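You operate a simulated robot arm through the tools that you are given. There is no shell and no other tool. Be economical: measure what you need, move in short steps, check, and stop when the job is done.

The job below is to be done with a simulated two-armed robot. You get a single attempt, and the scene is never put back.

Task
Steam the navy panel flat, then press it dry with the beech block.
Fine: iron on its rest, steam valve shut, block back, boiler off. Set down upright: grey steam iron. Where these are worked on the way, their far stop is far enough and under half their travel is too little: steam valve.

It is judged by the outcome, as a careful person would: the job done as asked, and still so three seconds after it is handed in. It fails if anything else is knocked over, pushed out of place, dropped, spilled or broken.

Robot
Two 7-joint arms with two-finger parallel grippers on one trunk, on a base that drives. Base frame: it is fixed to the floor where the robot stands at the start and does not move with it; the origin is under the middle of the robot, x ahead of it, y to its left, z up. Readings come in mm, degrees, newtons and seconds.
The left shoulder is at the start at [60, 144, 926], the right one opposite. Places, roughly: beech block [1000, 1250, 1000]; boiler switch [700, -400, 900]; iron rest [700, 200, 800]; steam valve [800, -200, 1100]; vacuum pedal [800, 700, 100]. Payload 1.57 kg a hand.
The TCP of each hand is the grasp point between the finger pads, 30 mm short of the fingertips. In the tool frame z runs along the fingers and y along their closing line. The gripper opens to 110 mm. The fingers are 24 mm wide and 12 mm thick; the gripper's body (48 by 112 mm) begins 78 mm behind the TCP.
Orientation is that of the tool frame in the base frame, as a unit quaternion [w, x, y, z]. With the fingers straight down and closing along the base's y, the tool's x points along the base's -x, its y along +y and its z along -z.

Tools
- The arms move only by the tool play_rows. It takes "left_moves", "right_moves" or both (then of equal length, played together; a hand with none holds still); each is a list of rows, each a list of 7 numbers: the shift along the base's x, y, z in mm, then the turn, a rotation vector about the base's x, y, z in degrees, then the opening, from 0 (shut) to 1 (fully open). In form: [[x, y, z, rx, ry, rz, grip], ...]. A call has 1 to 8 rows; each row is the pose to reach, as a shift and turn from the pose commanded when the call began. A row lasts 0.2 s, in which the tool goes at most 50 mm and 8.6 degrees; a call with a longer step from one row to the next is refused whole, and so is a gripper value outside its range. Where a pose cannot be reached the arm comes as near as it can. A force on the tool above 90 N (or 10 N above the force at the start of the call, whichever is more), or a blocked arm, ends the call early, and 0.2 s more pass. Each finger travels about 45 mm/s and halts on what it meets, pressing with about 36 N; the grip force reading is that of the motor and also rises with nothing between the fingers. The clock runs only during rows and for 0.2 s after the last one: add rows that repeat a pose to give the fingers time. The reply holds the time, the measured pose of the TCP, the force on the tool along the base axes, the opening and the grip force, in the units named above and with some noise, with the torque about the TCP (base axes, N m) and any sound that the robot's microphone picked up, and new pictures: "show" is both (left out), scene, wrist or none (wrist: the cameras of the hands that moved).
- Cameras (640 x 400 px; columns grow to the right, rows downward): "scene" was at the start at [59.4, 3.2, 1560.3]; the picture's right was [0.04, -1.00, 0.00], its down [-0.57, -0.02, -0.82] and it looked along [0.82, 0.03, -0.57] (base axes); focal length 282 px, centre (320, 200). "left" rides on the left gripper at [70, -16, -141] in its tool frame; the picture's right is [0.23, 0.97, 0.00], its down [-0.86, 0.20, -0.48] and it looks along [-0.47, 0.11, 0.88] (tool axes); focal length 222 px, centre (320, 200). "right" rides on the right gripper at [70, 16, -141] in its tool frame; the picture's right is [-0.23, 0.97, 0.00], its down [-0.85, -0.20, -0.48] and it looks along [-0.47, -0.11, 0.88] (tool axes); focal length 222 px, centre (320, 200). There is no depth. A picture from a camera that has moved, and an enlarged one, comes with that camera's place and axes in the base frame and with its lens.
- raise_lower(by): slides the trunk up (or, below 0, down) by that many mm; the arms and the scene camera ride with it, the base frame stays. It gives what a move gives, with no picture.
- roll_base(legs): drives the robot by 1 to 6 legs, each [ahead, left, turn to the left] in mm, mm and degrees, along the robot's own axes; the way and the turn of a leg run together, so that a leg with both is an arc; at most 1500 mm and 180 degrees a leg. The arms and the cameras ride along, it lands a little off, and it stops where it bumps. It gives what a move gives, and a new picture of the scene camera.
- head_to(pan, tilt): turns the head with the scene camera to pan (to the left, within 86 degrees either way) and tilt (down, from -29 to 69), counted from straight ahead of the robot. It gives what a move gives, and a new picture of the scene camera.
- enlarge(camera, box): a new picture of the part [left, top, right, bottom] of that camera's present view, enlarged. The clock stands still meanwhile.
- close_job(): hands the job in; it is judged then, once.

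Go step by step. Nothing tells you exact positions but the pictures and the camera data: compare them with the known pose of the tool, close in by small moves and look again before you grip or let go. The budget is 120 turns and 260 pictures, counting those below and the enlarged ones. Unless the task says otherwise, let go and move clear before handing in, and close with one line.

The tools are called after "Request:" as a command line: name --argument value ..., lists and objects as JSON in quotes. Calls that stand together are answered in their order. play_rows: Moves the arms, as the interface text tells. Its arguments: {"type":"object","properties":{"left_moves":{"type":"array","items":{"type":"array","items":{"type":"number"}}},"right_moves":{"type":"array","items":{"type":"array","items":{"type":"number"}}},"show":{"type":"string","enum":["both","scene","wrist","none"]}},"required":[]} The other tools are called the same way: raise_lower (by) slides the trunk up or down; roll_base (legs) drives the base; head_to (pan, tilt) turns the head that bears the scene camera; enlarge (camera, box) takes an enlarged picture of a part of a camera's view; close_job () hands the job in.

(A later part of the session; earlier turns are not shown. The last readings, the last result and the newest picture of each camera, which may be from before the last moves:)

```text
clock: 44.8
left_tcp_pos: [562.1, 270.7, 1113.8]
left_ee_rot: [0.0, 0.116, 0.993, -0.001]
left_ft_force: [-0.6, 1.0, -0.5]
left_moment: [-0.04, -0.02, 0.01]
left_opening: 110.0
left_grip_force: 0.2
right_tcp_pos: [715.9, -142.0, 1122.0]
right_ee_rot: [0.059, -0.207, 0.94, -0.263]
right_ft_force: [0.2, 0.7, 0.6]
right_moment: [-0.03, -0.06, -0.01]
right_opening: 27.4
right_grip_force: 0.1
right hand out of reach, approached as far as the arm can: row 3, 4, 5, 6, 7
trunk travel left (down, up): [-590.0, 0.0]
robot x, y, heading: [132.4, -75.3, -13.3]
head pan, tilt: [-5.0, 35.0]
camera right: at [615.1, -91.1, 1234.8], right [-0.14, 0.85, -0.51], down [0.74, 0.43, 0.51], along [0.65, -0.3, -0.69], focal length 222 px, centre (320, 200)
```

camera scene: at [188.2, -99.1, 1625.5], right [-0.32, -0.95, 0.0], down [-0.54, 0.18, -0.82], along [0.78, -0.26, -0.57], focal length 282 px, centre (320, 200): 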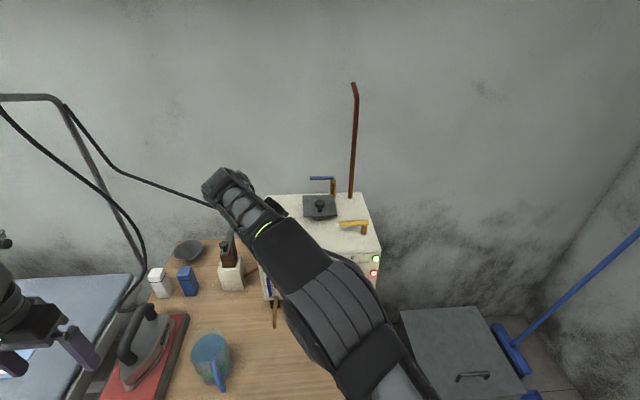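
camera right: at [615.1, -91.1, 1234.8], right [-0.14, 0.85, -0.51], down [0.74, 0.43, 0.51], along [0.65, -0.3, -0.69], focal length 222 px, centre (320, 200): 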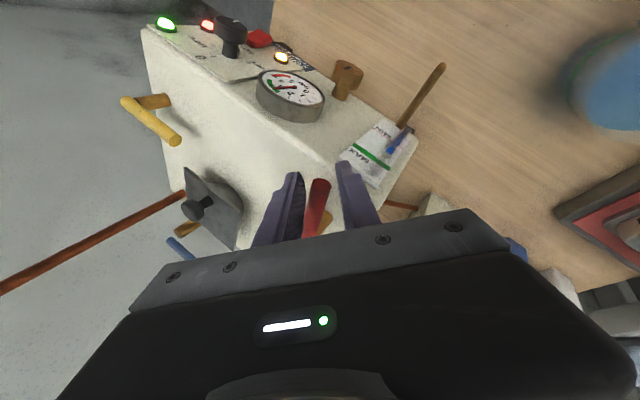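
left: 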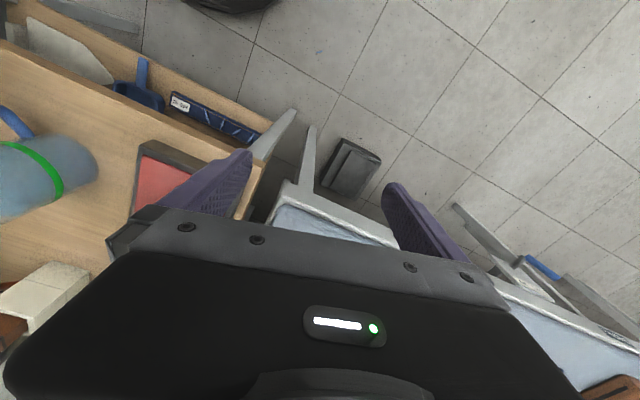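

The lever is now turned about 70°. The arm is at its limit, so I shift the base left 30 mm to push it nearer the stop.

Request:
roll_base --legs '[[0, 32, 0]]'

Request:
enlarge --camera "right" --box '[0, 0, 640, 400]'

```text
clock: 45.7
left_tcp_pos: [569.6, 301.9, 1114.9]
left_ee_rot: [0.001, 0.116, 0.993, 0.0]
left_ft_force: [-0.9, 1.2, -0.5]
left_moment: [-0.03, 0.0, -0.03]
left_opening: 110.0
left_grip_force: 0.0
right_tcp_pos: [726.1, -109.0, 1124.6]
right_ee_rot: [0.062, -0.207, 0.94, -0.263]
right_ft_force: [4.5, 2.9, 30.7]
right_moment: [-0.97, -0.41, 0.3]
right_opening: 41.8
right_grip_force: 8.1
trunk travel left (down, up): [-590.0, 0.0]
robot x, y, heading: [141.5, -44.7, -13.4]
head pan, tilt: [-5.0, 35.0]
camera scene: at [195.0, -63.9, 1625.9], right [-0.32, -0.95, 0.0], down [-0.54, 0.18, -0.82], along [0.78, -0.26, -0.57], focal length 282 px, centre (320, 200)
```

scene: 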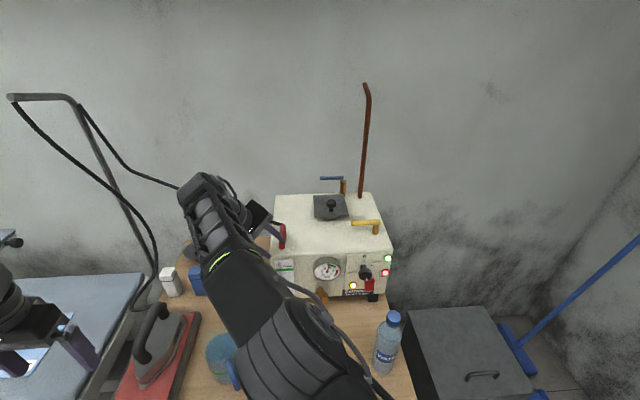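

```text
1.00 times, centred on (320, 200) of right
camera zoom: at [623.1, -58.8, 1237.4], right [-0.14, 0.85, -0.51], down [0.74, 0.43, 0.52], along [0.66, -0.3, -0.69], focal length 222 px, centre (320, 200)
```

zoom: 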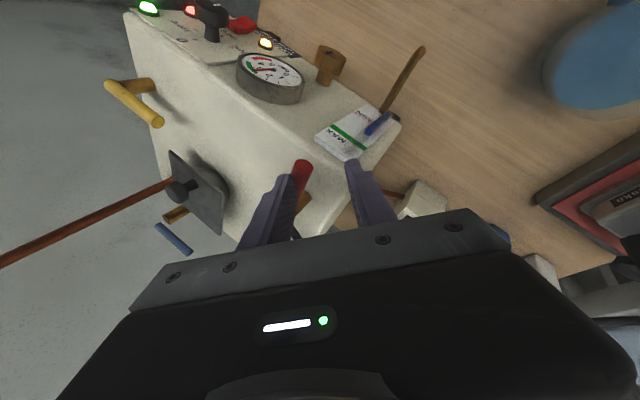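

The lever appears at its stop with 30 N on the hand. I check the thin line near the arm before retreating.

Request:
enlarge --camera "scene" --box '[150, 160, 420, 400]'

```text
1.67 times, centred on (285, 280) of scene
camera zoom: at [195.0, -63.9, 1625.9], right [-0.32, -0.95, 0.0], down [-0.54, 0.18, -0.82], along [0.78, -0.26, -0.57], focal length 470 px, centre (378, 67)
```

zoom: 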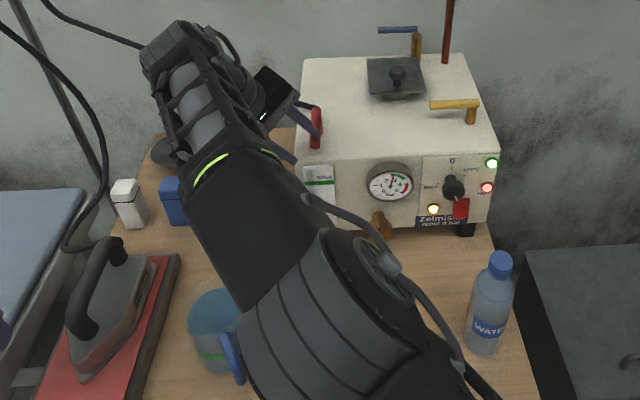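

That's only the robot's own cable, and the bottle stands untouched. I ease off and withdraw the hand.

Request:
play_rows --right_moves '[[0, -8, 0, 0, 0, 0, 0.3], [-20, -8, 5, 0, 0, 0, 0.3], [-45, -8, 10, 0, 0, 0, 0.3], [-80, -8, 20, 0, 0, 0, 0.3], [-120, -8, 30, 0, 0, 0, 0.3], [-160, -8, 30, 0, 0, 0, 0.3]]' --show "both"

Request:
enlarge --camera "scene" --box '[250, 180, 410, 300]'

```text
clock: 47.1
left_tcp_pos: [570.8, 298.6, 1115.0]
left_ee_rot: [0.0, 0.116, 0.993, 0.0]
left_ft_force: [-0.5, -0.1, 0.3]
left_moment: [-0.01, 0.03, -0.02]
left_opening: 109.7
left_grip_force: 0.0
right_tcp_pos: [563.5, -117.5, 1154.7]
right_ee_rot: [0.061, -0.208, 0.94, -0.263]
right_ft_force: [-0.3, -1.0, 0.1]
right_moment: [0.02, 0.0, -0.01]
right_opening: 32.8
right_grip_force: 0.0
trunk travel left (down, up): [-590.0, 0.0]
robot x, y, heading: [143.1, -43.7, -13.2]
head pan, tilt: [-5.0, 35.0]
camera scene: at [196.0, -67.1, 1625.4], right [-0.32, -0.95, 0.0], down [-0.54, 0.18, -0.82], along [0.78, -0.26, -0.57], focal length 282 px, centre (320, 200)
camera right: at [462.6, -68.4, 1266.9], right [-0.14, 0.85, -0.51], down [0.74, 0.43, 0.52], along [0.66, -0.3, -0.69], focal length 222 px, centre (320, 200)
```

scene: 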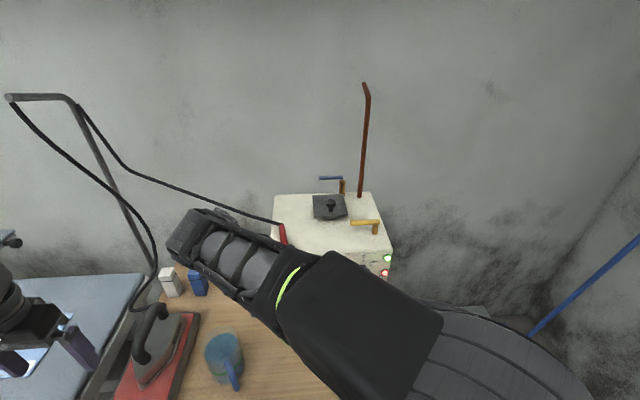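
right: 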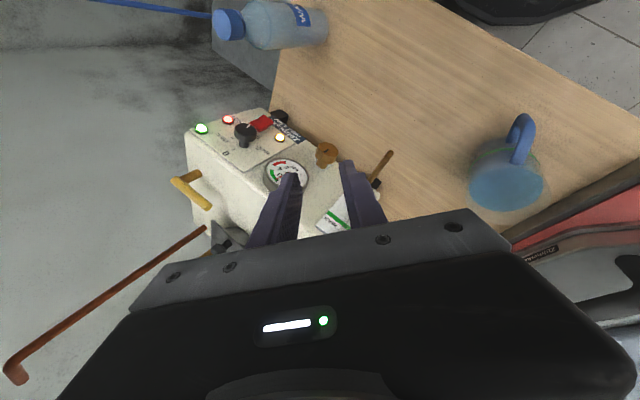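

```text
3.33 times, centred on (330, 240) of scene
camera zoom: at [196.0, -67.1, 1625.4], right [-0.32, -0.95, 0.0], down [-0.54, 0.18, -0.82], along [0.78, -0.26, -0.57], focal length 939 px, centre (287, 67)
```

zoom: 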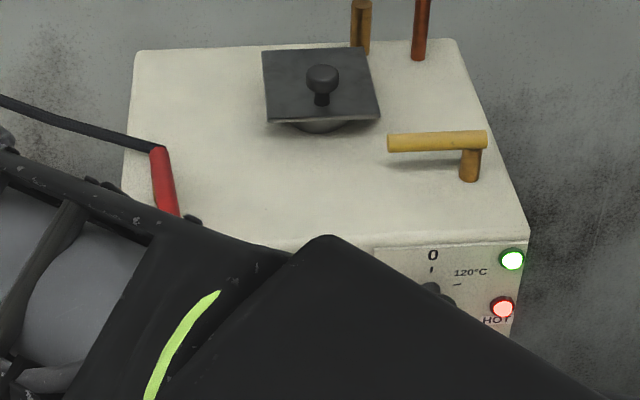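

The valve is open now. I check the dial setting through the right wrist camera.

Request:
enlarge --camera "right" --box '[180, 95, 340, 195]'

Request:
enlarge --camera "left" --box '[0, 0, 640, 400]'

Request:
enlarge --camera "scene" --box '[80, 220, 272, 400]'

```text
4.00 times, centred on (260, 145) of right
camera zoom: at [462.6, -68.4, 1266.9], right [-0.14, 0.85, -0.51], down [0.74, 0.43, 0.52], along [0.66, -0.3, -0.69], focal length 888 px, centre (560, 420)
```

zoom: 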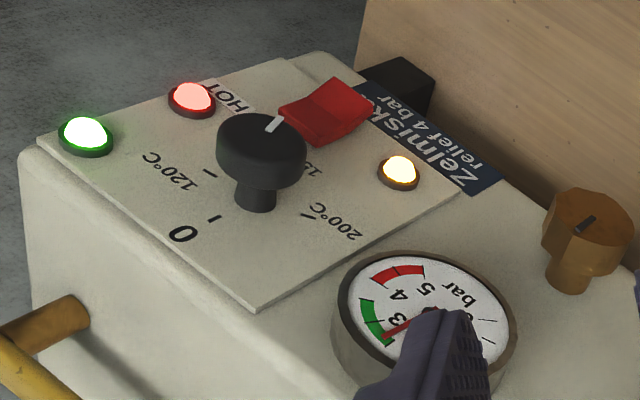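

```text
1.00 times, centred on (320, 200) of left
camera zoom: at [498.4, 301.2, 1256.8], right [0.0, 1.0, 0.0], down [0.88, 0.0, 0.48], along [0.48, 0.0, -0.88], focal length 222 px, centre (320, 200)
```

zoom: 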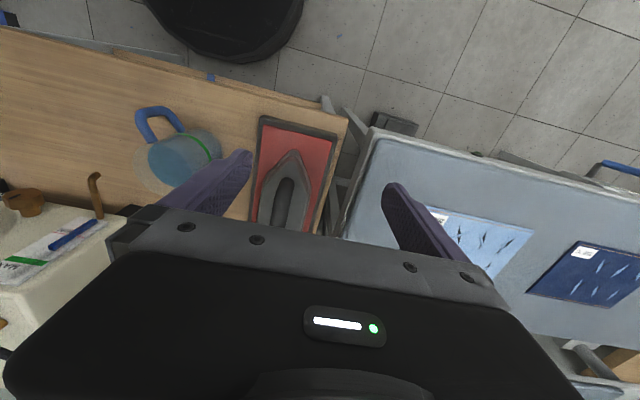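

```text
2.22 times, centred on (176, 310) of scene
camera zoom: at [196.0, -67.1, 1625.4], right [-0.32, -0.95, 0.0], down [-0.54, 0.18, -0.82], along [0.78, -0.26, -0.57], focal length 626 px, centre (640, -44)
```

zoom: 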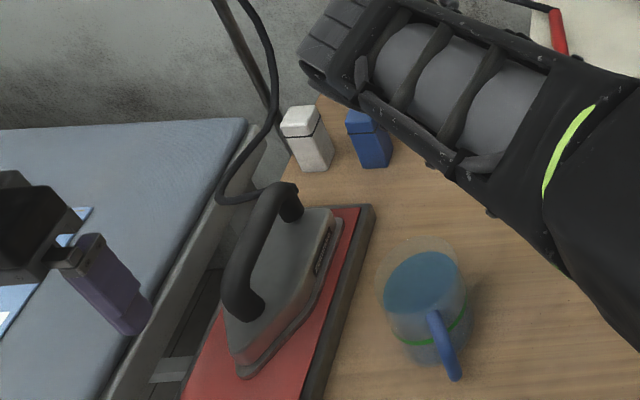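

The dial pointer sits at 150 °C. I'll use the left hand for the iron, so I shift the base left 200 mm and hover that hand over the iron.

Request:
roll_base --legs '[[0, 200, 0]]'

Request:
play_rows --left_moves '[[0, -50, 0, 0, 0, 0, 1], [0, -100, 0, 0, 0, 0, 1], [0, -150, 0, 0, 0, 0, 1], [0, -200, 0, 0, 0, 0, 1], [0, -240, 0, 0, 0, 0, 1], [0, -260, 0, 0, 0, 0, 1]]' --show "both"

Request:
head_to --pan 15 --tilt 45

```text
clock: 48.7
left_tcp_pos: [618.8, 496.7, 1113.1]
left_ee_rot: [0.0, 0.118, 0.993, -0.001]
left_ft_force: [-0.2, -0.6, 0.0]
left_moment: [-0.02, 0.0, 0.0]
left_opening: 110.0
left_grip_force: 0.0
right_tcp_pos: [613.6, 80.1, 1154.9]
right_ee_rot: [0.06, -0.206, 0.94, -0.264]
right_ft_force: [0.8, -0.3, -0.1]
right_moment: [-0.03, 0.03, -0.04]
right_opening: 32.9
right_grip_force: 0.1
trunk travel left (down, up): [-590.0, 0.0]
robot x, y, heading: [187.7, 150.1, -13.8]
head pan, tilt: [-5.0, 35.0]
camera scene: at [244.7, 132.2, 1625.4], right [-0.32, -0.95, 0.0], down [-0.54, 0.18, -0.82], along [0.78, -0.26, -0.57], focal length 282 px, centre (320, 200)
```

scene: 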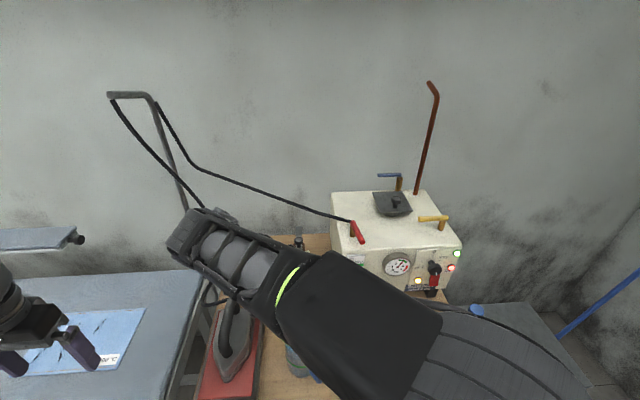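

```text
clock: 50.1
left_tcp_pos: [619.4, 238.5, 1115.1]
left_ee_rot: [-0.001, 0.116, 0.993, 0.001]
left_ft_force: [3.7, 13.7, -3.5]
left_moment: [-1.39, 0.36, -0.23]
left_opening: 107.9
left_grip_force: 0.1
right_tcp_pos: [613.3, 76.3, 1154.0]
right_ee_rot: [0.059, -0.204, 0.941, -0.265]
right_ft_force: [-4.3, -13.7, 3.7]
right_moment: [1.32, -0.2, 0.76]
right_opening: 33.1
right_grip_force: 0.1
trunk travel left (down, up): [-590.0, 0.0]
robot x, y, heading: [188.9, 153.3, -13.5]
head pan, tilt: [-5.0, 35.0]
camera scene: at [244.5, 130.5, 1625.4], right [-0.32, -0.95, 0.0], down [-0.54, 0.18, -0.82], along [0.78, -0.26, -0.57], focal length 282 px, centre (320, 200)
camera left: at [548.1, 240.7, 1256.9], right [0.0, 1.0, 0.0], down [0.88, 0.0, 0.48], along [0.48, 0.0, -0.88], focal length 222 px, centre (320, 200)
```

scene: 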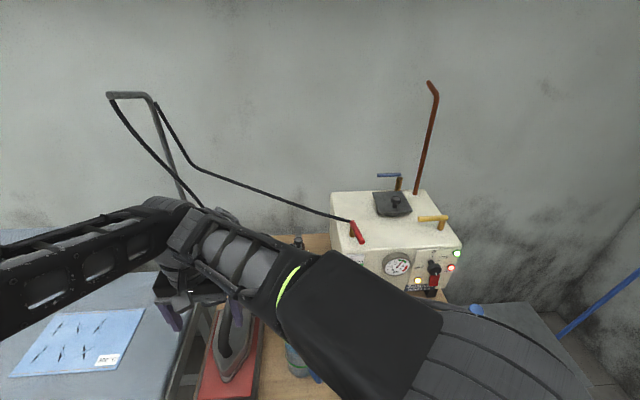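
left: 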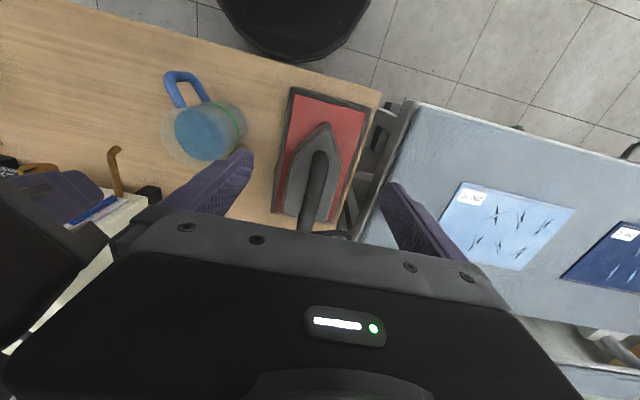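

```text
clock: 50.9
left_tcp_pos: [618.7, 239.4, 1114.1]
left_ee_rot: [-0.001, 0.117, 0.993, 0.001]
left_ft_force: [6.2, 28.4, -4.1]
left_moment: [-3.13, 0.54, -0.62]
left_opening: 107.5
left_grip_force: 0.1
right_tcp_pos: [613.4, 75.7, 1155.4]
right_ee_rot: [0.06, -0.205, 0.94, -0.266]
right_ft_force: [-5.8, -29.7, 4.7]
right_moment: [2.76, -0.31, 1.38]
right_opening: 33.1
right_grip_force: 0.1
trunk travel left (down, up): [-590.0, 0.0]
robot x, y, heading: [186.7, 151.0, -13.7]
head pan, tilt: [15.0, 45.0]
camera scene: at [242.2, 160.6, 1610.6], right [0.02, -1.0, 0.0], down [-0.71, -0.02, -0.71], along [0.71, 0.02, -0.71], focal length 282 px, centre (320, 200)
```

scene: 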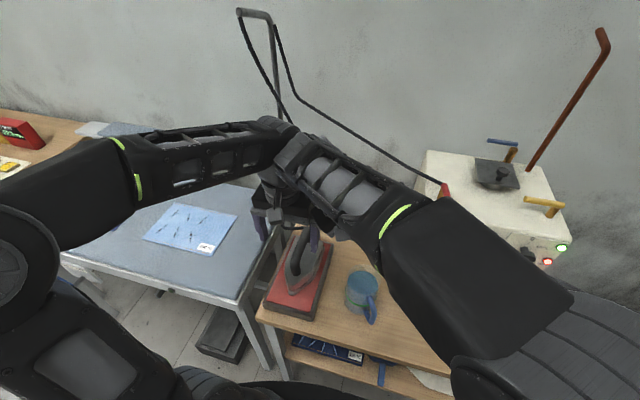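

The two hands touch each other; I move the right one away to the right and back.

Request:
play_rows --right_moves '[[0, -40, 0, 0, 0, 0, 0.3], [-10, -80, 0, 0, 0, 0, 0.3], [-30, -120, 0, 0, 0, 0, 0.3], [-60, -160, 0, 0, 0, 0, 0.3], [-90, -190, 0, 0, 0, 0, 0.3], [-110, -210, 0, 0, 0, 0, 0.3]]' --show "scene"

Request:
enlarge --camera "scene" --box '[230, 190, 390, 330]'

Request:
enlarge --camera "left" --box '[220, 70, 460, 250]'

```text
clock: 52.3
left_tcp_pos: [618.7, 237.0, 1115.4]
left_ee_rot: [0.0, 0.119, 0.993, 0.001]
left_ft_force: [-0.9, -1.0, 0.3]
left_moment: [-0.02, -0.03, 0.03]
left_opening: 110.4
left_grip_force: 0.1
right_tcp_pos: [503.7, -132.3, 1158.1]
right_ee_rot: [0.062, -0.206, 0.94, -0.264]
right_ft_force: [0.1, -0.4, 0.8]
right_moment: [0.04, 0.0, 0.01]
right_opening: 33.1
right_grip_force: 0.0
trunk travel left (down, up): [-590.0, 0.0]
robot x, y, heading: [190.0, 150.3, -13.7]
head pan, tilt: [15.0, 45.0]
camera scene: at [241.5, 160.4, 1610.6], right [0.03, -1.0, 0.0], down [-0.71, -0.02, -0.71], along [0.71, 0.02, -0.71], focal length 282 px, centre (320, 200)
```

scene: 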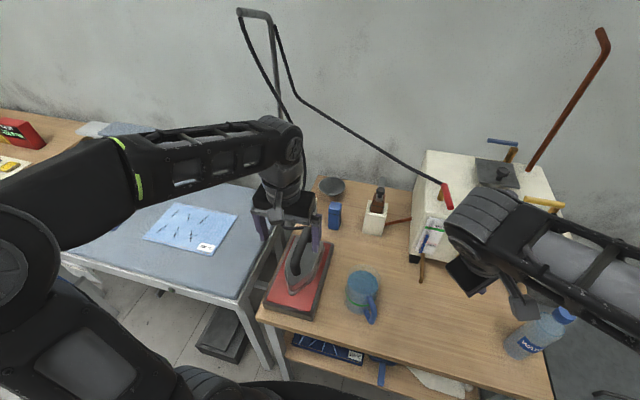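

```text
2.86 times, centred on (310, 260) of scene
camera zoom: at [241.5, 160.4, 1610.6], right [0.03, -1.0, 0.0], down [-0.71, -0.02, -0.71], along [0.71, 0.02, -0.71], focal length 805 px, centre (349, 29)
```

zoom: 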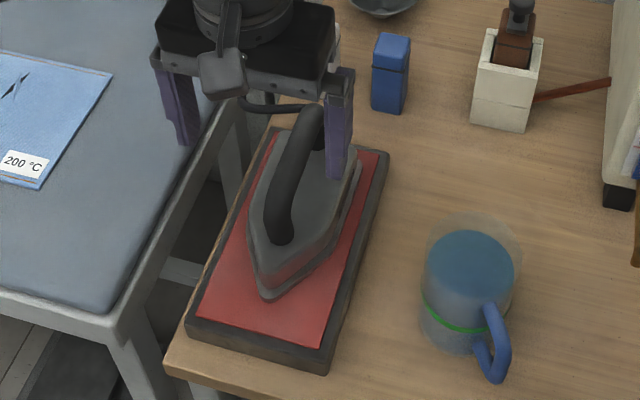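

```text
2.22 times, centred on (340, 160) of left
camera zoom: at [547.1, 239.9, 1257.5], right [0.01, 1.0, 0.0], down [0.88, -0.01, 0.48], along [0.48, 0.0, -0.88], focal length 494 px, centre (276, 289)
```

zoom: 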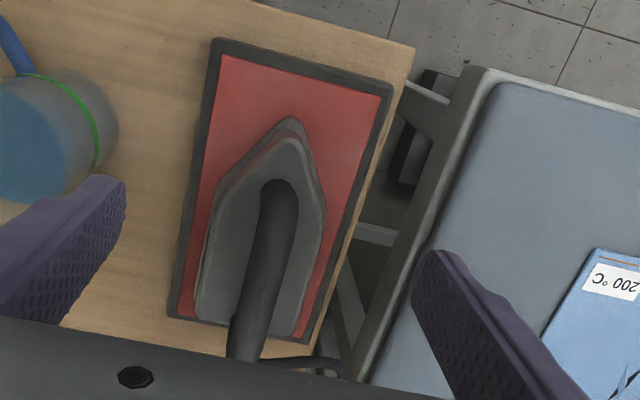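

Triangulating, the handle runs from (654,241,928) to (772,215,948), square to my fingers' closing line. I move over its middle and descend to just above.

Request:
play_rows --left_moves '[[45, -4, -10, 0, 0, 0, 0.6], [90, -9, -40, 0, 0, 0, 0.6], [93, -9, -80, 0, 0, 0, 0.6], [93, -9, -120, 0, 0, 0, 0.6], [93, -9, -145, 0, 0, 0, 0.6], [93, -9, -145, 0, 0, 0, 0.6]]' --show "both"

Request:
enlarge --camera "scene" --box '[230, 170, 390, 310]'

```text
refused: row 2 steps farther than a row can; nothing moved
```

```text
2.86 times, centred on (310, 240) of scene
camera zoom: at [241.5, 160.4, 1610.6], right [0.03, -1.0, 0.0], down [-0.71, -0.02, -0.71], along [0.71, 0.02, -0.71], focal length 805 px, centre (349, 86)
```

zoom: 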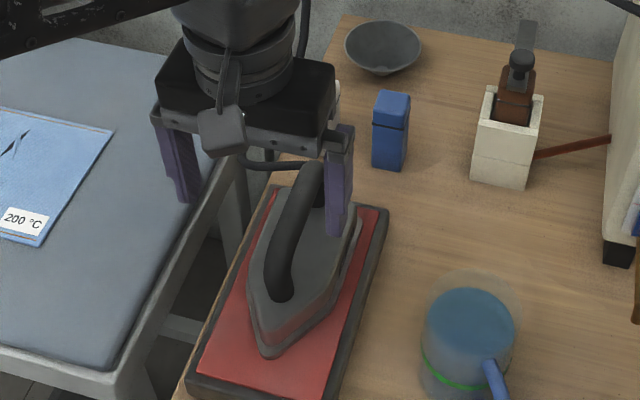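

A row was too long; I resend with shorter steps.

Request:
play_rows --left_moves '[[45, -4, -5, 0, 0, 0, 0.6], [88, -8, -15, 0, 0, 0, 0.6], [93, -9, -60, 0, 0, 0, 0.6], [93, -9, -100, 0, 0, 0, 0.6], [93, -9, -130, 0, 0, 0, 0.6], [93, -9, -145, 0, 0, 0, 0.6], [93, -9, -145, 0, 0, 0, 0.6]]' --show "both"

Request:
enlarge --camera "scene" --box '[230, 170, 390, 310]'

```text
clock: 53.9
left_tcp_pos: [712.6, 227.0, 969.6]
left_ee_rot: [0.001, 0.119, 0.993, 0.0]
left_ft_force: [0.1, 1.3, 0.5]
left_moment: [0.01, 0.0, 0.0]
left_opening: 66.2
left_grip_force: 0.0
right_tcp_pos: [502.5, -131.7, 1157.9]
right_ee_rot: [0.06, -0.206, 0.94, -0.264]
right_ft_force: [-0.1, 0.2, 0.5]
right_moment: [0.03, -0.01, -0.04]
right_opening: 33.0
right_grip_force: 0.1
trunk travel left (down, up): [-590.0, 0.0]
robot x, y, heading: [191.4, 152.9, -13.3]
head pan, tilt: [15.0, 45.0]
camera scene: at [242.1, 160.7, 1610.5], right [0.02, -1.0, 0.0], down [-0.71, -0.02, -0.71], along [0.71, 0.02, -0.71], focal length 282 px, centre (320, 200)
camera left: at [640.9, 228.5, 1112.3], right [0.01, 1.0, 0.0], down [0.88, -0.01, 0.48], along [0.48, 0.0, -0.88], focal length 222 px, centre (320, 200)
```

scene: 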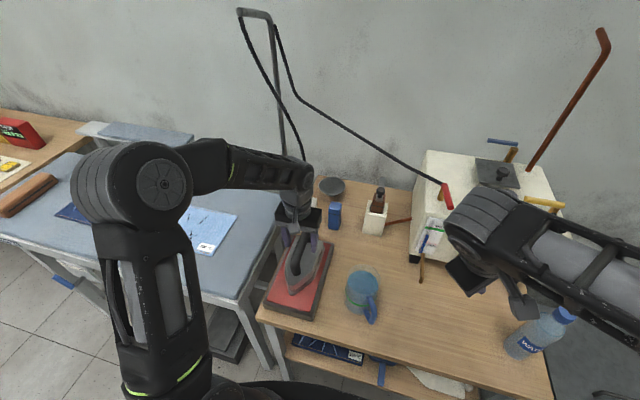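
left: 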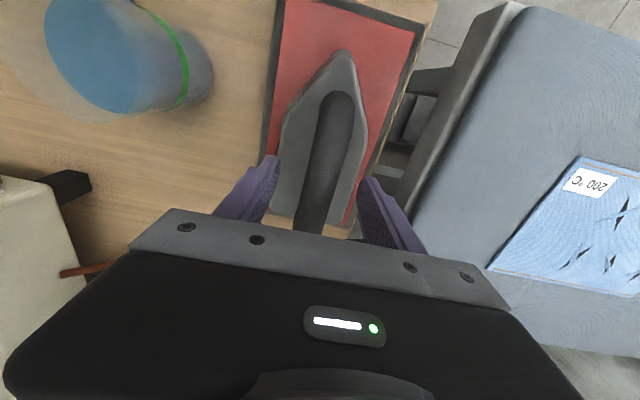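

```text
2.86 times, centred on (310, 240) of scene
camera zoom: at [242.1, 160.7, 1610.5], right [0.02, -1.0, 0.0], down [-0.71, -0.02, -0.71], along [0.71, 0.02, -0.71], focal length 805 px, centre (349, 86)
```

zoom: 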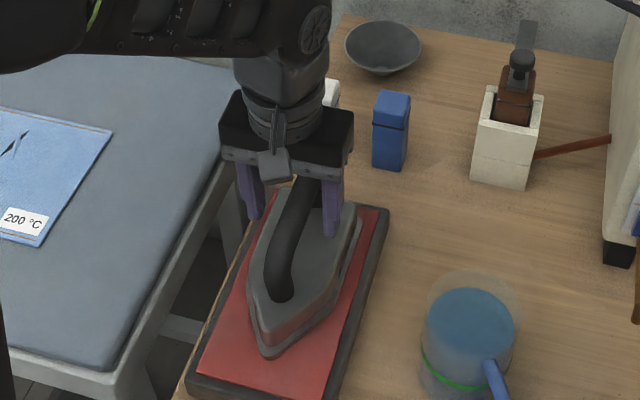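

The handle is centred between the fingers. I descend 33 mm and close.

Request:
play_rows --left_moves '[[0, 0, -15, 0, 0, 0, 0.6], [0, 0, -28, 0, 0, 0, 0.6], [0, 0, -33, 0, 0, 0, 0.6], [0, 0, -33, 0, 0, 0, 0], [0, 0, -33, 0, 0, 0, 0], [0, 0, -33, 0, 0, 0, 0], [0, 0, -33, 0, 0, 0, 0], [0, 0, -33, 0, 0, 0, 0]]' --show "wrist"

Request:
enlarge --camera "scene" --box '[230, 170, 390, 310]'

```text
clock: 55.7
left_tcp_pos: [713.0, 226.7, 935.8]
left_ee_rot: [0.0, 0.118, 0.993, 0.001]
left_ft_force: [0.6, 7.8, 1.7]
left_moment: [-0.01, 0.09, -0.08]
left_opening: 26.5
left_grip_force: 35.7
right_tcp_pos: [503.7, -130.9, 1158.1]
right_ee_rot: [0.061, -0.207, 0.94, -0.263]
right_ft_force: [0.4, -1.3, -0.4]
right_moment: [0.01, 0.01, 0.01]
right_opening: 33.1
right_grip_force: 0.0
trunk travel left (down, up): [-590.0, 0.0]
robot x, y, heading: [188.1, 152.3, -13.7]
head pan, tilt: [15.0, 45.0]
camera left: at [641.2, 228.6, 1078.8], right [0.01, 1.0, 0.0], down [0.88, -0.01, 0.48], along [0.48, 0.0, -0.88], focal length 222 px, centre (320, 200)
```

left: 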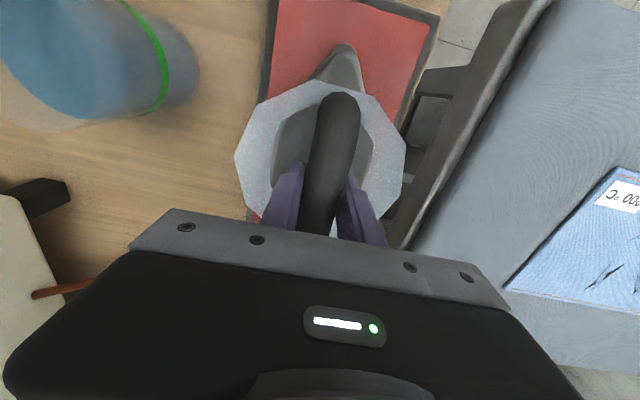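

```text
2.86 times, centred on (310, 240) of scene
camera zoom: at [242.2, 161.8, 1610.6], right [0.03, -1.0, 0.0], down [-0.71, -0.02, -0.71], along [0.71, 0.02, -0.71], focal length 805 px, centre (349, 86)
```

zoom: 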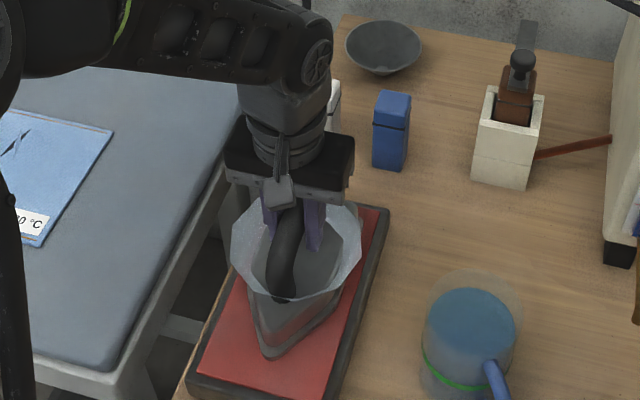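

Gripping the handle makes the iron steam (white plume). I lift it straight up and check.

Request:
play_rows --left_moves '[[0, 0, 10, 0, 0, 0, 0], [0, 0, 30, 0, 0, 0, 0], [0, 0, 60, 0, 0, 0, 0], [0, 0, 90, 0, 0, 0, 0], [0, 0, 110, 0, 0, 0, 0], [0, 0, 110, 0, 0, 0, 0]]' --show "scene"

```text
clock: 57.1
left_tcp_pos: [714.0, 227.1, 1047.6]
left_ee_rot: [-0.001, 0.118, 0.993, 0.0]
left_ft_force: [0.0, 0.1, -18.1]
left_moment: [0.01, 0.05, 0.0]
left_opening: 26.9
left_grip_force: 35.8
right_tcp_pos: [504.8, -131.8, 1157.1]
right_ee_rot: [0.062, -0.208, 0.94, -0.264]
right_ft_force: [0.3, -0.2, 0.0]
right_moment: [0.0, -0.02, -0.03]
right_opening: 33.2
right_grip_force: 0.0
trunk travel left (down, up): [-590.0, 0.0]
robot x, y, heading: [187.3, 152.0, -13.4]
head pan, tilt: [15.0, 45.0]
camera scene: at [244.0, 160.9, 1610.4], right [0.03, -1.0, 0.0], down [-0.71, -0.02, -0.71], along [0.71, 0.02, -0.71], focal length 282 px, centre (320, 200)
```

scene: 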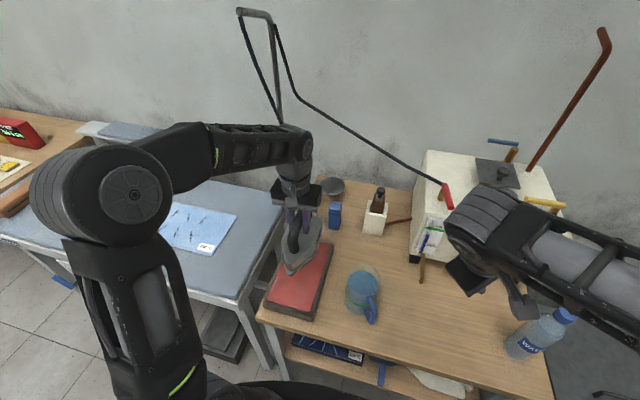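

The iron hangs level (≈18 N). I drive left about 775 mm to bring it in front of the navy panel, centred near (962,965).

Request:
roll_base --legs '[[20, 774, 0]]'

Request:
enlarge --camera "left" --box '[0, 0, 640, 400]'

```text
clock: 61.3
left_tcp_pos: [915.4, 985.9, 1046.8]
left_ee_rot: [-0.002, 0.117, 0.993, -0.002]
left_ft_force: [0.2, 0.1, -17.6]
left_moment: [0.02, 0.06, -0.02]
left_opening: 26.7
left_grip_force: 36.5
right_tcp_pos: [706.4, 626.2, 1157.5]
right_ee_rot: [0.06, -0.208, 0.94, -0.263]
right_ft_force: [-0.1, 0.7, 0.8]
right_moment: [0.0, 0.02, 0.05]
right_opening: 33.1
right_grip_force: 0.1
trunk travel left (down, up): [-590.0, 0.0]
robot x, y, heading: [388.9, 908.2, -13.5]
head pan, tilt: [15.0, 45.0]
camera scene: at [445.1, 917.9, 1610.4], right [0.03, -1.0, 0.0], down [-0.71, -0.02, -0.71], along [0.71, 0.02, -0.71], focal length 282 px, centre (320, 200)
```

scene: 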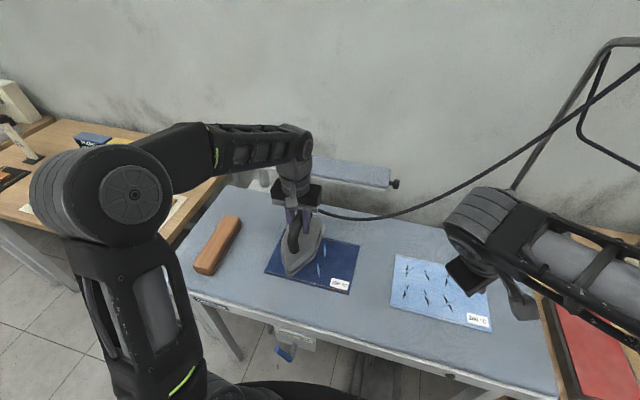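

```text
1.00 times, centred on (320, 200) of left
camera zoom: at [843.7, 987.2, 1189.5], right [0.0, 1.0, 0.0], down [0.88, 0.0, 0.48], along [0.48, 0.0, -0.88], focal length 222 px, centre (320, 200)
```

zoom: 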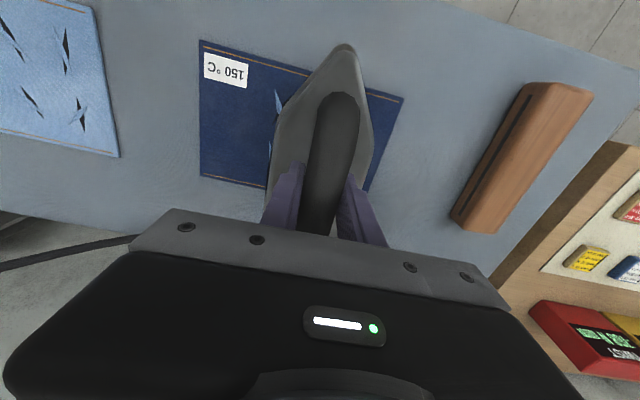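

From several views the table top is at z≈890, with the panel centred near (921,953). I move the iron over the left third of the panel and lower it in steps, watching the force.

Request:
play_rows --left_moves '[[12, 28, 0, 0, 0, 0, 0], [22, 50, -15, 0, 0, 0, 0], [22, 50, -40, 0, 0, 0, 0], [22, 50, -55, 0, 0, 0, 0], [22, 50, -62, 0, 0, 0, 0], [22, 50, -62, 0, 0, 0, 0]]' --show "both"

Request:
enlarge --camera "scene" --box '[220, 180, 380, 300]'

```text
clock: 62.7
left_tcp_pos: [937.6, 1037.2, 985.2]
left_ee_rot: [0.0, 0.117, 0.993, 0.0]
left_ft_force: [0.1, 0.6, -17.4]
left_moment: [0.01, 0.06, 0.01]
left_opening: 26.6
left_grip_force: 35.7
right_tcp_pos: [705.9, 625.4, 1158.4]
right_ee_rot: [0.061, -0.208, 0.94, -0.263]
right_ft_force: [0.0, 0.1, -0.1]
right_moment: [-0.01, -0.03, -0.02]
right_opening: 32.9
right_grip_force: 0.0
trunk travel left (down, up): [-590.0, 0.0]
robot x, y, heading: [389.6, 908.7, -13.6]
head pan, tilt: [15.0, 45.0]
camera scene: at [445.0, 917.5, 1610.5], right [0.03, -1.0, 0.0], down [-0.71, -0.02, -0.71], along [0.71, 0.02, -0.71], focal length 282 px, centre (320, 200)
camera left: at [867.4, 1038.4, 1127.9], right [0.0, 1.0, 0.0], down [0.88, 0.0, 0.48], along [0.48, 0.0, -0.88], focal length 222 px, centre (320, 200)
```

scene: 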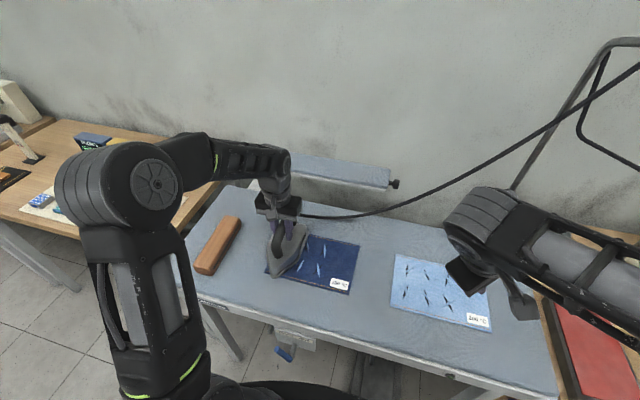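
left: 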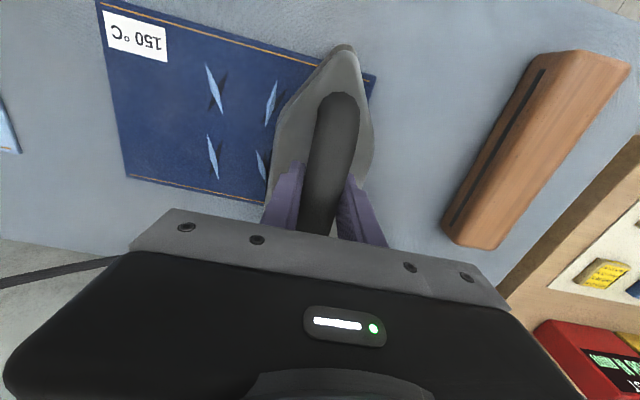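

```text
3.33 times, centred on (300, 240) of scene
camera zoom: at [445.0, 917.5, 1610.5], right [0.03, -1.0, 0.0], down [-0.71, -0.02, -0.71], along [0.71, 0.02, -0.71], focal length 939 px, centre (387, 67)
```

zoom: 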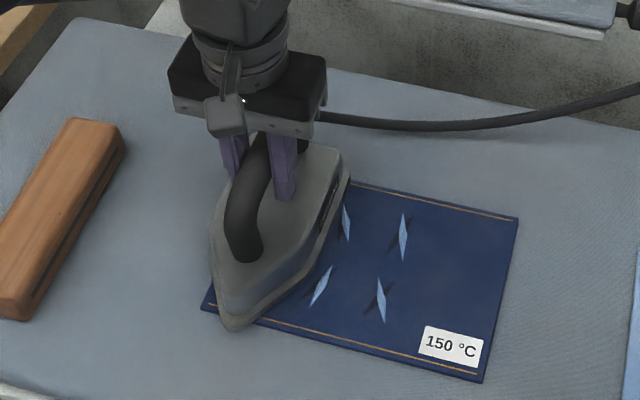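

Lined up over the left third and not yet touching. I lower slowly for contact.

Request:
play_rows --left_moves '[[0, 0, -5, 0, 0, 0, 0], [0, 0, -9, 0, 0, 0, 0], [0, 0, -13, 0, 0, 0, 0], [0, 0, -16, 0, 0, 0, 0], [0, 0, -19, 0, 0, 0, 0], [0, 0, -22, 0, 0, 0, 0]]' --show "none"

```text
clock: 64.1
left_tcp_pos: [935.2, 1035.5, 965.7]
left_ee_rot: [0.004, 0.116, 0.993, -0.001]
left_ft_force: [5.2, 9.3, 46.0]
left_moment: [-0.1, -0.09, -0.04]
left_opening: 26.8
left_grip_force: 35.4
right_tcp_pos: [703.0, 626.1, 1158.6]
right_ee_rot: [0.062, -0.208, 0.94, -0.262]
right_ft_force: [0.2, 0.2, -0.3]
right_moment: [0.02, 0.03, 0.03]
right_opening: 33.1
right_grip_force: 0.1
trunk travel left (down, up): [-590.0, 0.0]
robot x, y, heading: [391.5, 906.9, -13.2]
head pan, tilt: [15.0, 45.0]
```

Contact at about z 966, pressing too firmly. I ease up 3 mm and hold to see the effect.

Request:
play_rows --left_moves '[[0, 0, 3, 0, 0, 0, 0], [0, 0, 3, 0, 0, 0, 0], [0, 0, 3, 0, 0, 0, 0], [0, 0, 3, 0, 0, 0, 0], [0, 0, 3, 0, 0, 0, 0]]' --show "wrist"

Request:
enlarge --camera "scene" --box '[220, 180, 380, 300]'

```text
clock: 65.3
left_tcp_pos: [935.3, 1034.9, 966.4]
left_ee_rot: [0.001, 0.117, 0.993, 0.0]
left_ft_force: [6.1, 7.8, 21.2]
left_moment: [-0.5, -0.2, 0.22]
left_opening: 26.5
left_grip_force: 36.0
right_tcp_pos: [704.5, 626.2, 1157.2]
right_ee_rot: [0.062, -0.207, 0.94, -0.263]
right_ft_force: [-0.4, -0.3, -0.1]
right_moment: [-0.02, -0.01, 0.0]
right_opening: 32.9
right_grip_force: 0.1
trunk travel left (down, up): [-590.0, 0.0]
robot x, y, heading: [388.9, 908.6, -13.4]
head pan, tilt: [15.0, 45.0]
camera left: at [864.0, 1036.7, 1107.9], right [0.0, 1.0, 0.0], down [0.88, 0.0, 0.48], along [0.48, 0.0, -0.88], focal length 222 px, centre (320, 200)
```

left: 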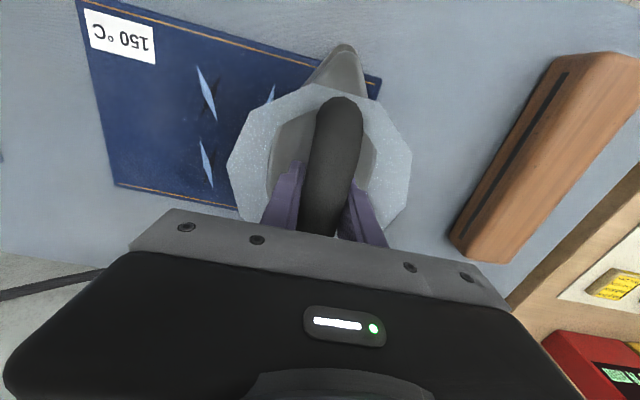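

```text
3.33 times, centred on (300, 240) of scene
camera zoom: at [442.3, 917.5, 1610.6], right [0.03, -1.0, 0.0], down [-0.71, -0.02, -0.71], along [0.71, 0.02, -0.71], focal length 939 px, centre (387, 67)
```

zoom: 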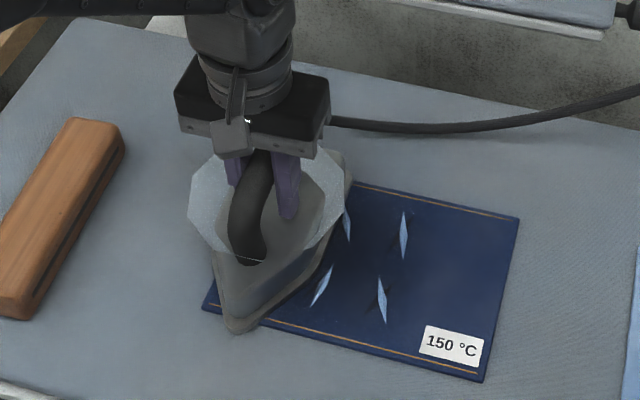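

Steam flows on contact. I ease a bit more and slide slowly to the right.

Request:
play_rows --left_moves '[[0, 0, 2, 0, 0, 0, 0], [-1, -5, 2, 0, 0, 0, 0], [-3, -13, 2, 0, 0, 0, 0], [-5, -21, 2, 0, 0, 0, 0], [-7, -29, 2, 0, 0, 0, 0], [-9, -37, 2, 0, 0, 0, 0], [-11, -46, 2, 0, 0, 0, 0], [-13, -55, 2, 0, 0, 0, 0]]' --show "wrist"

Request:
enlarge --camera "scene" --box '[220, 180, 380, 300]'

```text
clock: 67.1
left_tcp_pos: [923.1, 979.7, 968.5]
left_ee_rot: [-0.002, 0.117, 0.993, 0.0]
left_ft_force: [-0.1, 0.0, -18.0]
left_moment: [0.02, 0.11, -0.02]
left_opening: 26.7
left_grip_force: 36.5
right_tcp_pos: [707.4, 626.1, 1157.2]
right_ee_rot: [0.061, -0.208, 0.94, -0.264]
right_ft_force: [-0.2, 0.4, 0.9]
right_moment: [-0.03, -0.01, 0.0]
right_opening: 33.0
right_grip_force: 0.0
trunk travel left (down, up): [-590.0, 0.0]
robot x, y, heading: [391.2, 906.7, -13.1]
head pan, tilt: [15.0, 45.0]
camera left: at [852.2, 981.3, 1110.5], right [0.0, 1.0, 0.0], down [0.88, 0.0, 0.48], along [0.48, 0.0, -0.88], focal length 222 px, centre (320, 200)
```

left: 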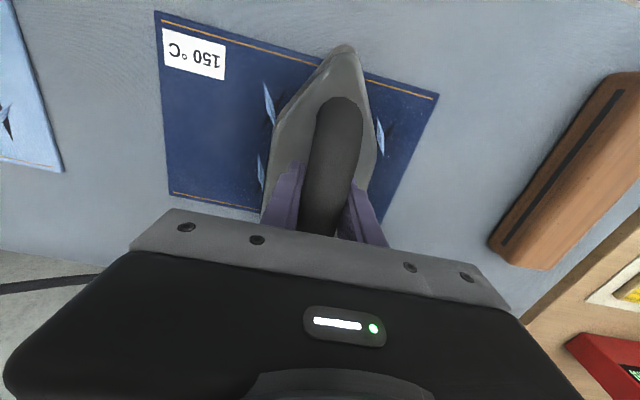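

```text
3.33 times, centred on (300, 240) of scene
camera zoom: at [445.0, 917.0, 1610.4], right [0.03, -1.0, 0.0], down [-0.71, -0.02, -0.71], along [0.71, 0.02, -0.71], focal length 939 px, centre (387, 67)
```

zoom: 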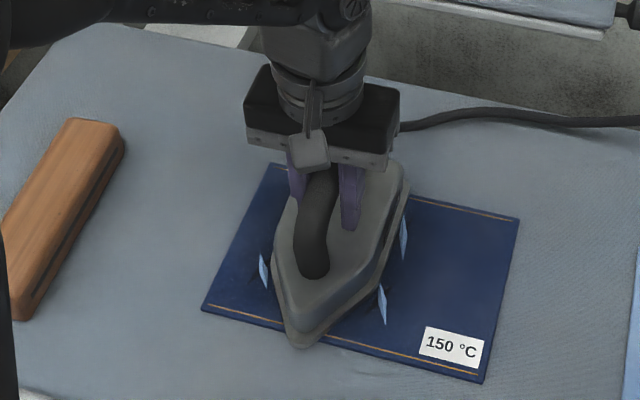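

The iron lifted off, and one left wrinkle remains. I lower to light contact and sweep back left, slowly.

Request:
play_rows --left_moves '[[0, 0, -2.5, 0, 0, 0, 0], [1, 8, -2.5, 0, 0, 0, 0], [3, 16, -2.5, 0, 0, 0, 0], [5, 24, -2.5, 0, 0, 0, 0], [7, 32, -2.5, 0, 0, 0, 0], [9, 40, -2.5, 0, 0, 0, 0], [11, 48, -2.5, 0, 0, 0, 0], [13, 56, -2.5, 0, 0, 0, 0]]' --show "none"

Request:
enlarge --camera "scene" --box '[220, 180, 380, 300]'

```text
clock: 68.9
left_tcp_pos: [937.0, 1036.8, 966.5]
left_ee_rot: [-0.001, 0.116, 0.993, 0.0]
left_ft_force: [-0.9, 0.0, -15.6]
left_moment: [0.1, 0.21, 0.0]
left_opening: 26.5
left_grip_force: 35.9
right_tcp_pos: [705.8, 627.6, 1157.1]
right_ee_rot: [0.062, -0.208, 0.94, -0.264]
right_ft_force: [0.8, -0.2, -0.6]
right_moment: [-0.01, 0.02, 0.0]
right_opening: 32.9
right_grip_force: 0.1
trunk travel left (down, up): [-590.0, 0.0]
robot x, y, heading: [387.4, 905.8, -13.4]
head pan, tilt: [15.0, 45.0]
```

```text
3.33 times, centred on (300, 240) of scene
camera zoom: at [445.0, 917.7, 1610.4], right [0.03, -1.0, 0.0], down [-0.71, -0.02, -0.71], along [0.71, 0.02, -0.71], focal length 939 px, centre (387, 67)
```

zoom: 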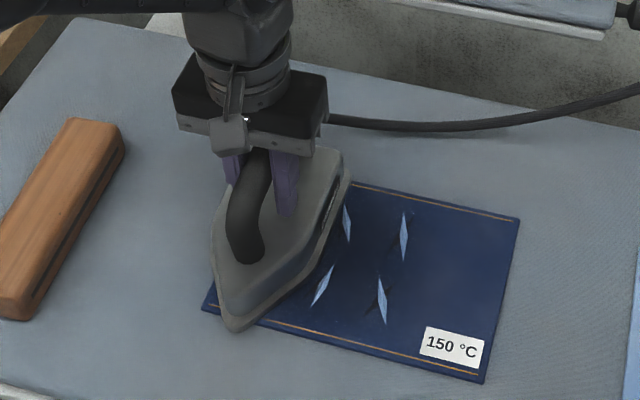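

Still barely touching. I lower 3 mm more, dwell, and then slide right.

Request:
play_rows --left_moves '[[0, 0, -3, 0, 0, 0, 0], [0, 0, -3, 0, 0, 0, 0], [0, 0, -3, 0, 0, 0, 0], [0, 0, -3, 0, 0, 0, 0], [-2, -9, -3, 0, 0, 0, 0], [-4, -18, -3, 0, 0, 0, 0], [-6, -27, -3, 0, 0, 0, 0], [-8, -36, -3, 0, 0, 0, 0]]' --show "none"

Request:
enlarge --camera "scene" --box '[220, 180, 380, 300]'

```text
clock: 70.7
left_tcp_pos: [926.2, 1002.7, 965.3]
left_ee_rot: [0.001, 0.117, 0.993, -0.001]
left_ft_force: [5.0, 17.0, 34.8]
left_moment: [-0.36, -0.15, 0.1]
left_opening: 26.7
left_grip_force: 36.1
right_tcp_pos: [701.9, 627.0, 1158.2]
right_ee_rot: [0.063, -0.208, 0.94, -0.264]
right_ft_force: [-0.8, -1.1, 1.1]
right_moment: [-0.01, 0.01, -0.02]
right_opening: 33.2
right_grip_force: 0.0
trunk travel left (down, up): [-590.0, 0.0]
robot x, y, heading: [389.8, 905.7, -13.3]
head pan, tilt: [15.0, 45.0]
```

```text
3.33 times, centred on (300, 240) of scene
camera zoom: at [440.8, 919.0, 1610.8], right [0.03, -1.0, 0.0], down [-0.71, -0.02, -0.71], along [0.71, 0.02, -0.71], focal length 939 px, centre (387, 67)
```

zoom: 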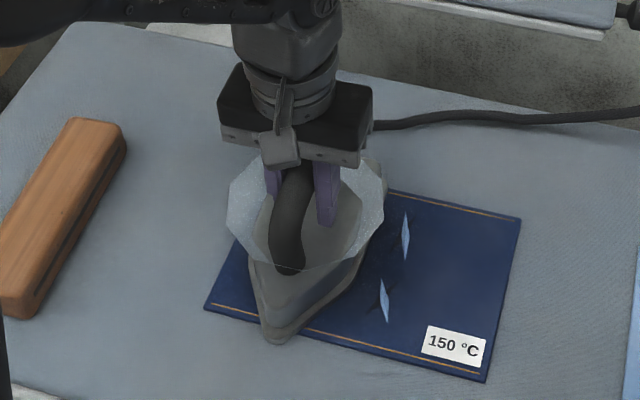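

It's in contact and steaming, with a sideways drag of 17 N. I ease 1 mm and keep sliding right.

Request:
play_rows --left_moves '[[0, 0, 1, 0, 0, 0, 0], [-2, -9, 1, 0, 0, 0, 0], [-4, -18, 1, 0, 0, 0, 0], [-6, -27, 1, 0, 0, 0, 0], [-8, -36, 1, 0, 0, 0, 0], [-10, -45, 1, 0, 0, 0, 0], [-12, -53, 1, 0, 0, 0, 0], [-12, -53, 1, 0, 0, 0, 0]]' --show "none"

Request:
enlarge --camera "scene" --box '[220, 180, 380, 300]'

```text
clock: 72.5
left_tcp_pos: [913.0, 947.5, 965.0]
left_ee_rot: [0.0, 0.117, 0.993, -0.001]
left_ft_force: [3.1, 17.0, 33.6]
left_moment: [-0.41, 0.07, 0.24]
left_opening: 26.6
left_grip_force: 36.3
right_tcp_pos: [703.9, 627.4, 1159.1]
right_ee_rot: [0.063, -0.208, 0.94, -0.264]
right_ft_force: [-0.2, -0.6, 0.3]
right_moment: [0.0, 0.01, 0.0]
right_opening: 33.2
right_grip_force: 0.1
trunk travel left (down, up): [-590.0, 0.0]
robot x, y, heading: [391.6, 905.0, -13.5]
head pan, tilt: [15.0, 45.0]
```

```text
3.33 times, centred on (300, 240) of scene
camera zoom: at [440.7, 919.4, 1610.7], right [0.03, -1.0, 0.0], down [-0.71, -0.02, -0.71], along [0.71, 0.02, -0.71], focal length 939 px, centre (387, 67)
```

zoom: 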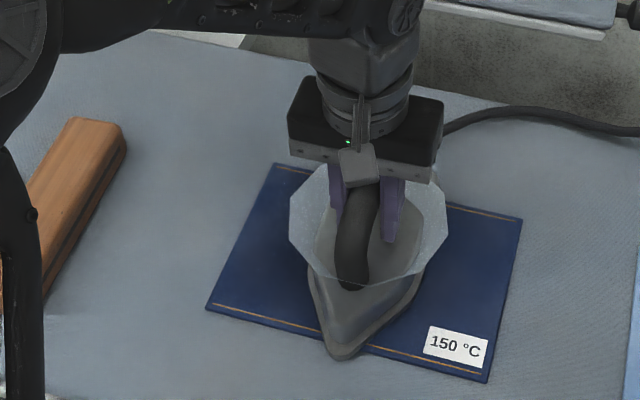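

The left wrinkles are gone. I continue right over the rest.

Request:
play_rows --left_moves '[[-2, -9, 1, 0, 0, 0, 0], [-4, -18, 1, 0, 0, 0, 0], [-6, -27, 1, 0, 0, 0, 0], [-8, -36, 1, 0, 0, 0, 0], [-10, -45, 1, 0, 0, 0, 0], [-13, -56, 1, 0, 0, 0, 0], [-16, -67, 1, 0, 0, 0, 0]]' --show "none"

Request:
enlarge --camera "scene" --box '[220, 180, 380, 300]'

```text
clock: 74.1
left_tcp_pos: [897.3, 879.4, 964.8]
left_ee_rot: [0.0, 0.116, 0.993, 0.0]
left_ft_force: [1.9, 9.3, 10.9]
left_moment: [-0.45, -0.13, 0.0]
left_opening: 26.5
left_grip_force: 36.3
right_tcp_pos: [704.6, 626.7, 1157.7]
right_ee_rot: [0.061, -0.207, 0.94, -0.264]
right_ft_force: [-0.6, -0.1, -0.2]
right_moment: [0.02, -0.03, -0.02]
right_opening: 33.1
right_grip_force: 0.1
trunk travel left (down, up): [-590.0, 0.0]
robot x, y, heading: [388.9, 909.8, -13.5]
head pan, tilt: [15.0, 45.0]
```

```text
3.33 times, centred on (300, 240) of scene
camera zoom: at [442.8, 918.2, 1610.5], right [0.03, -1.0, 0.0], down [-0.71, -0.02, -0.71], along [0.71, 0.02, -0.71], focal length 939 px, centre (387, 67)
```

zoom: 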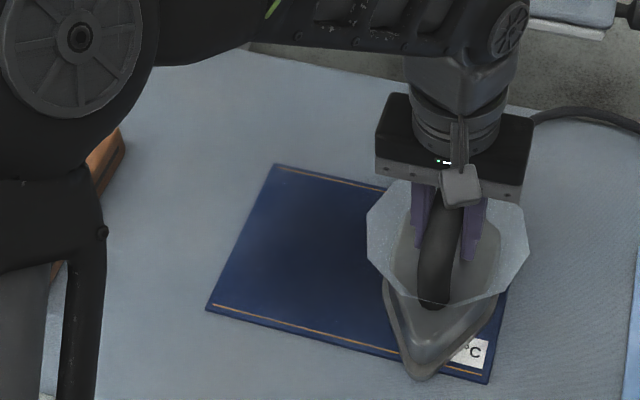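

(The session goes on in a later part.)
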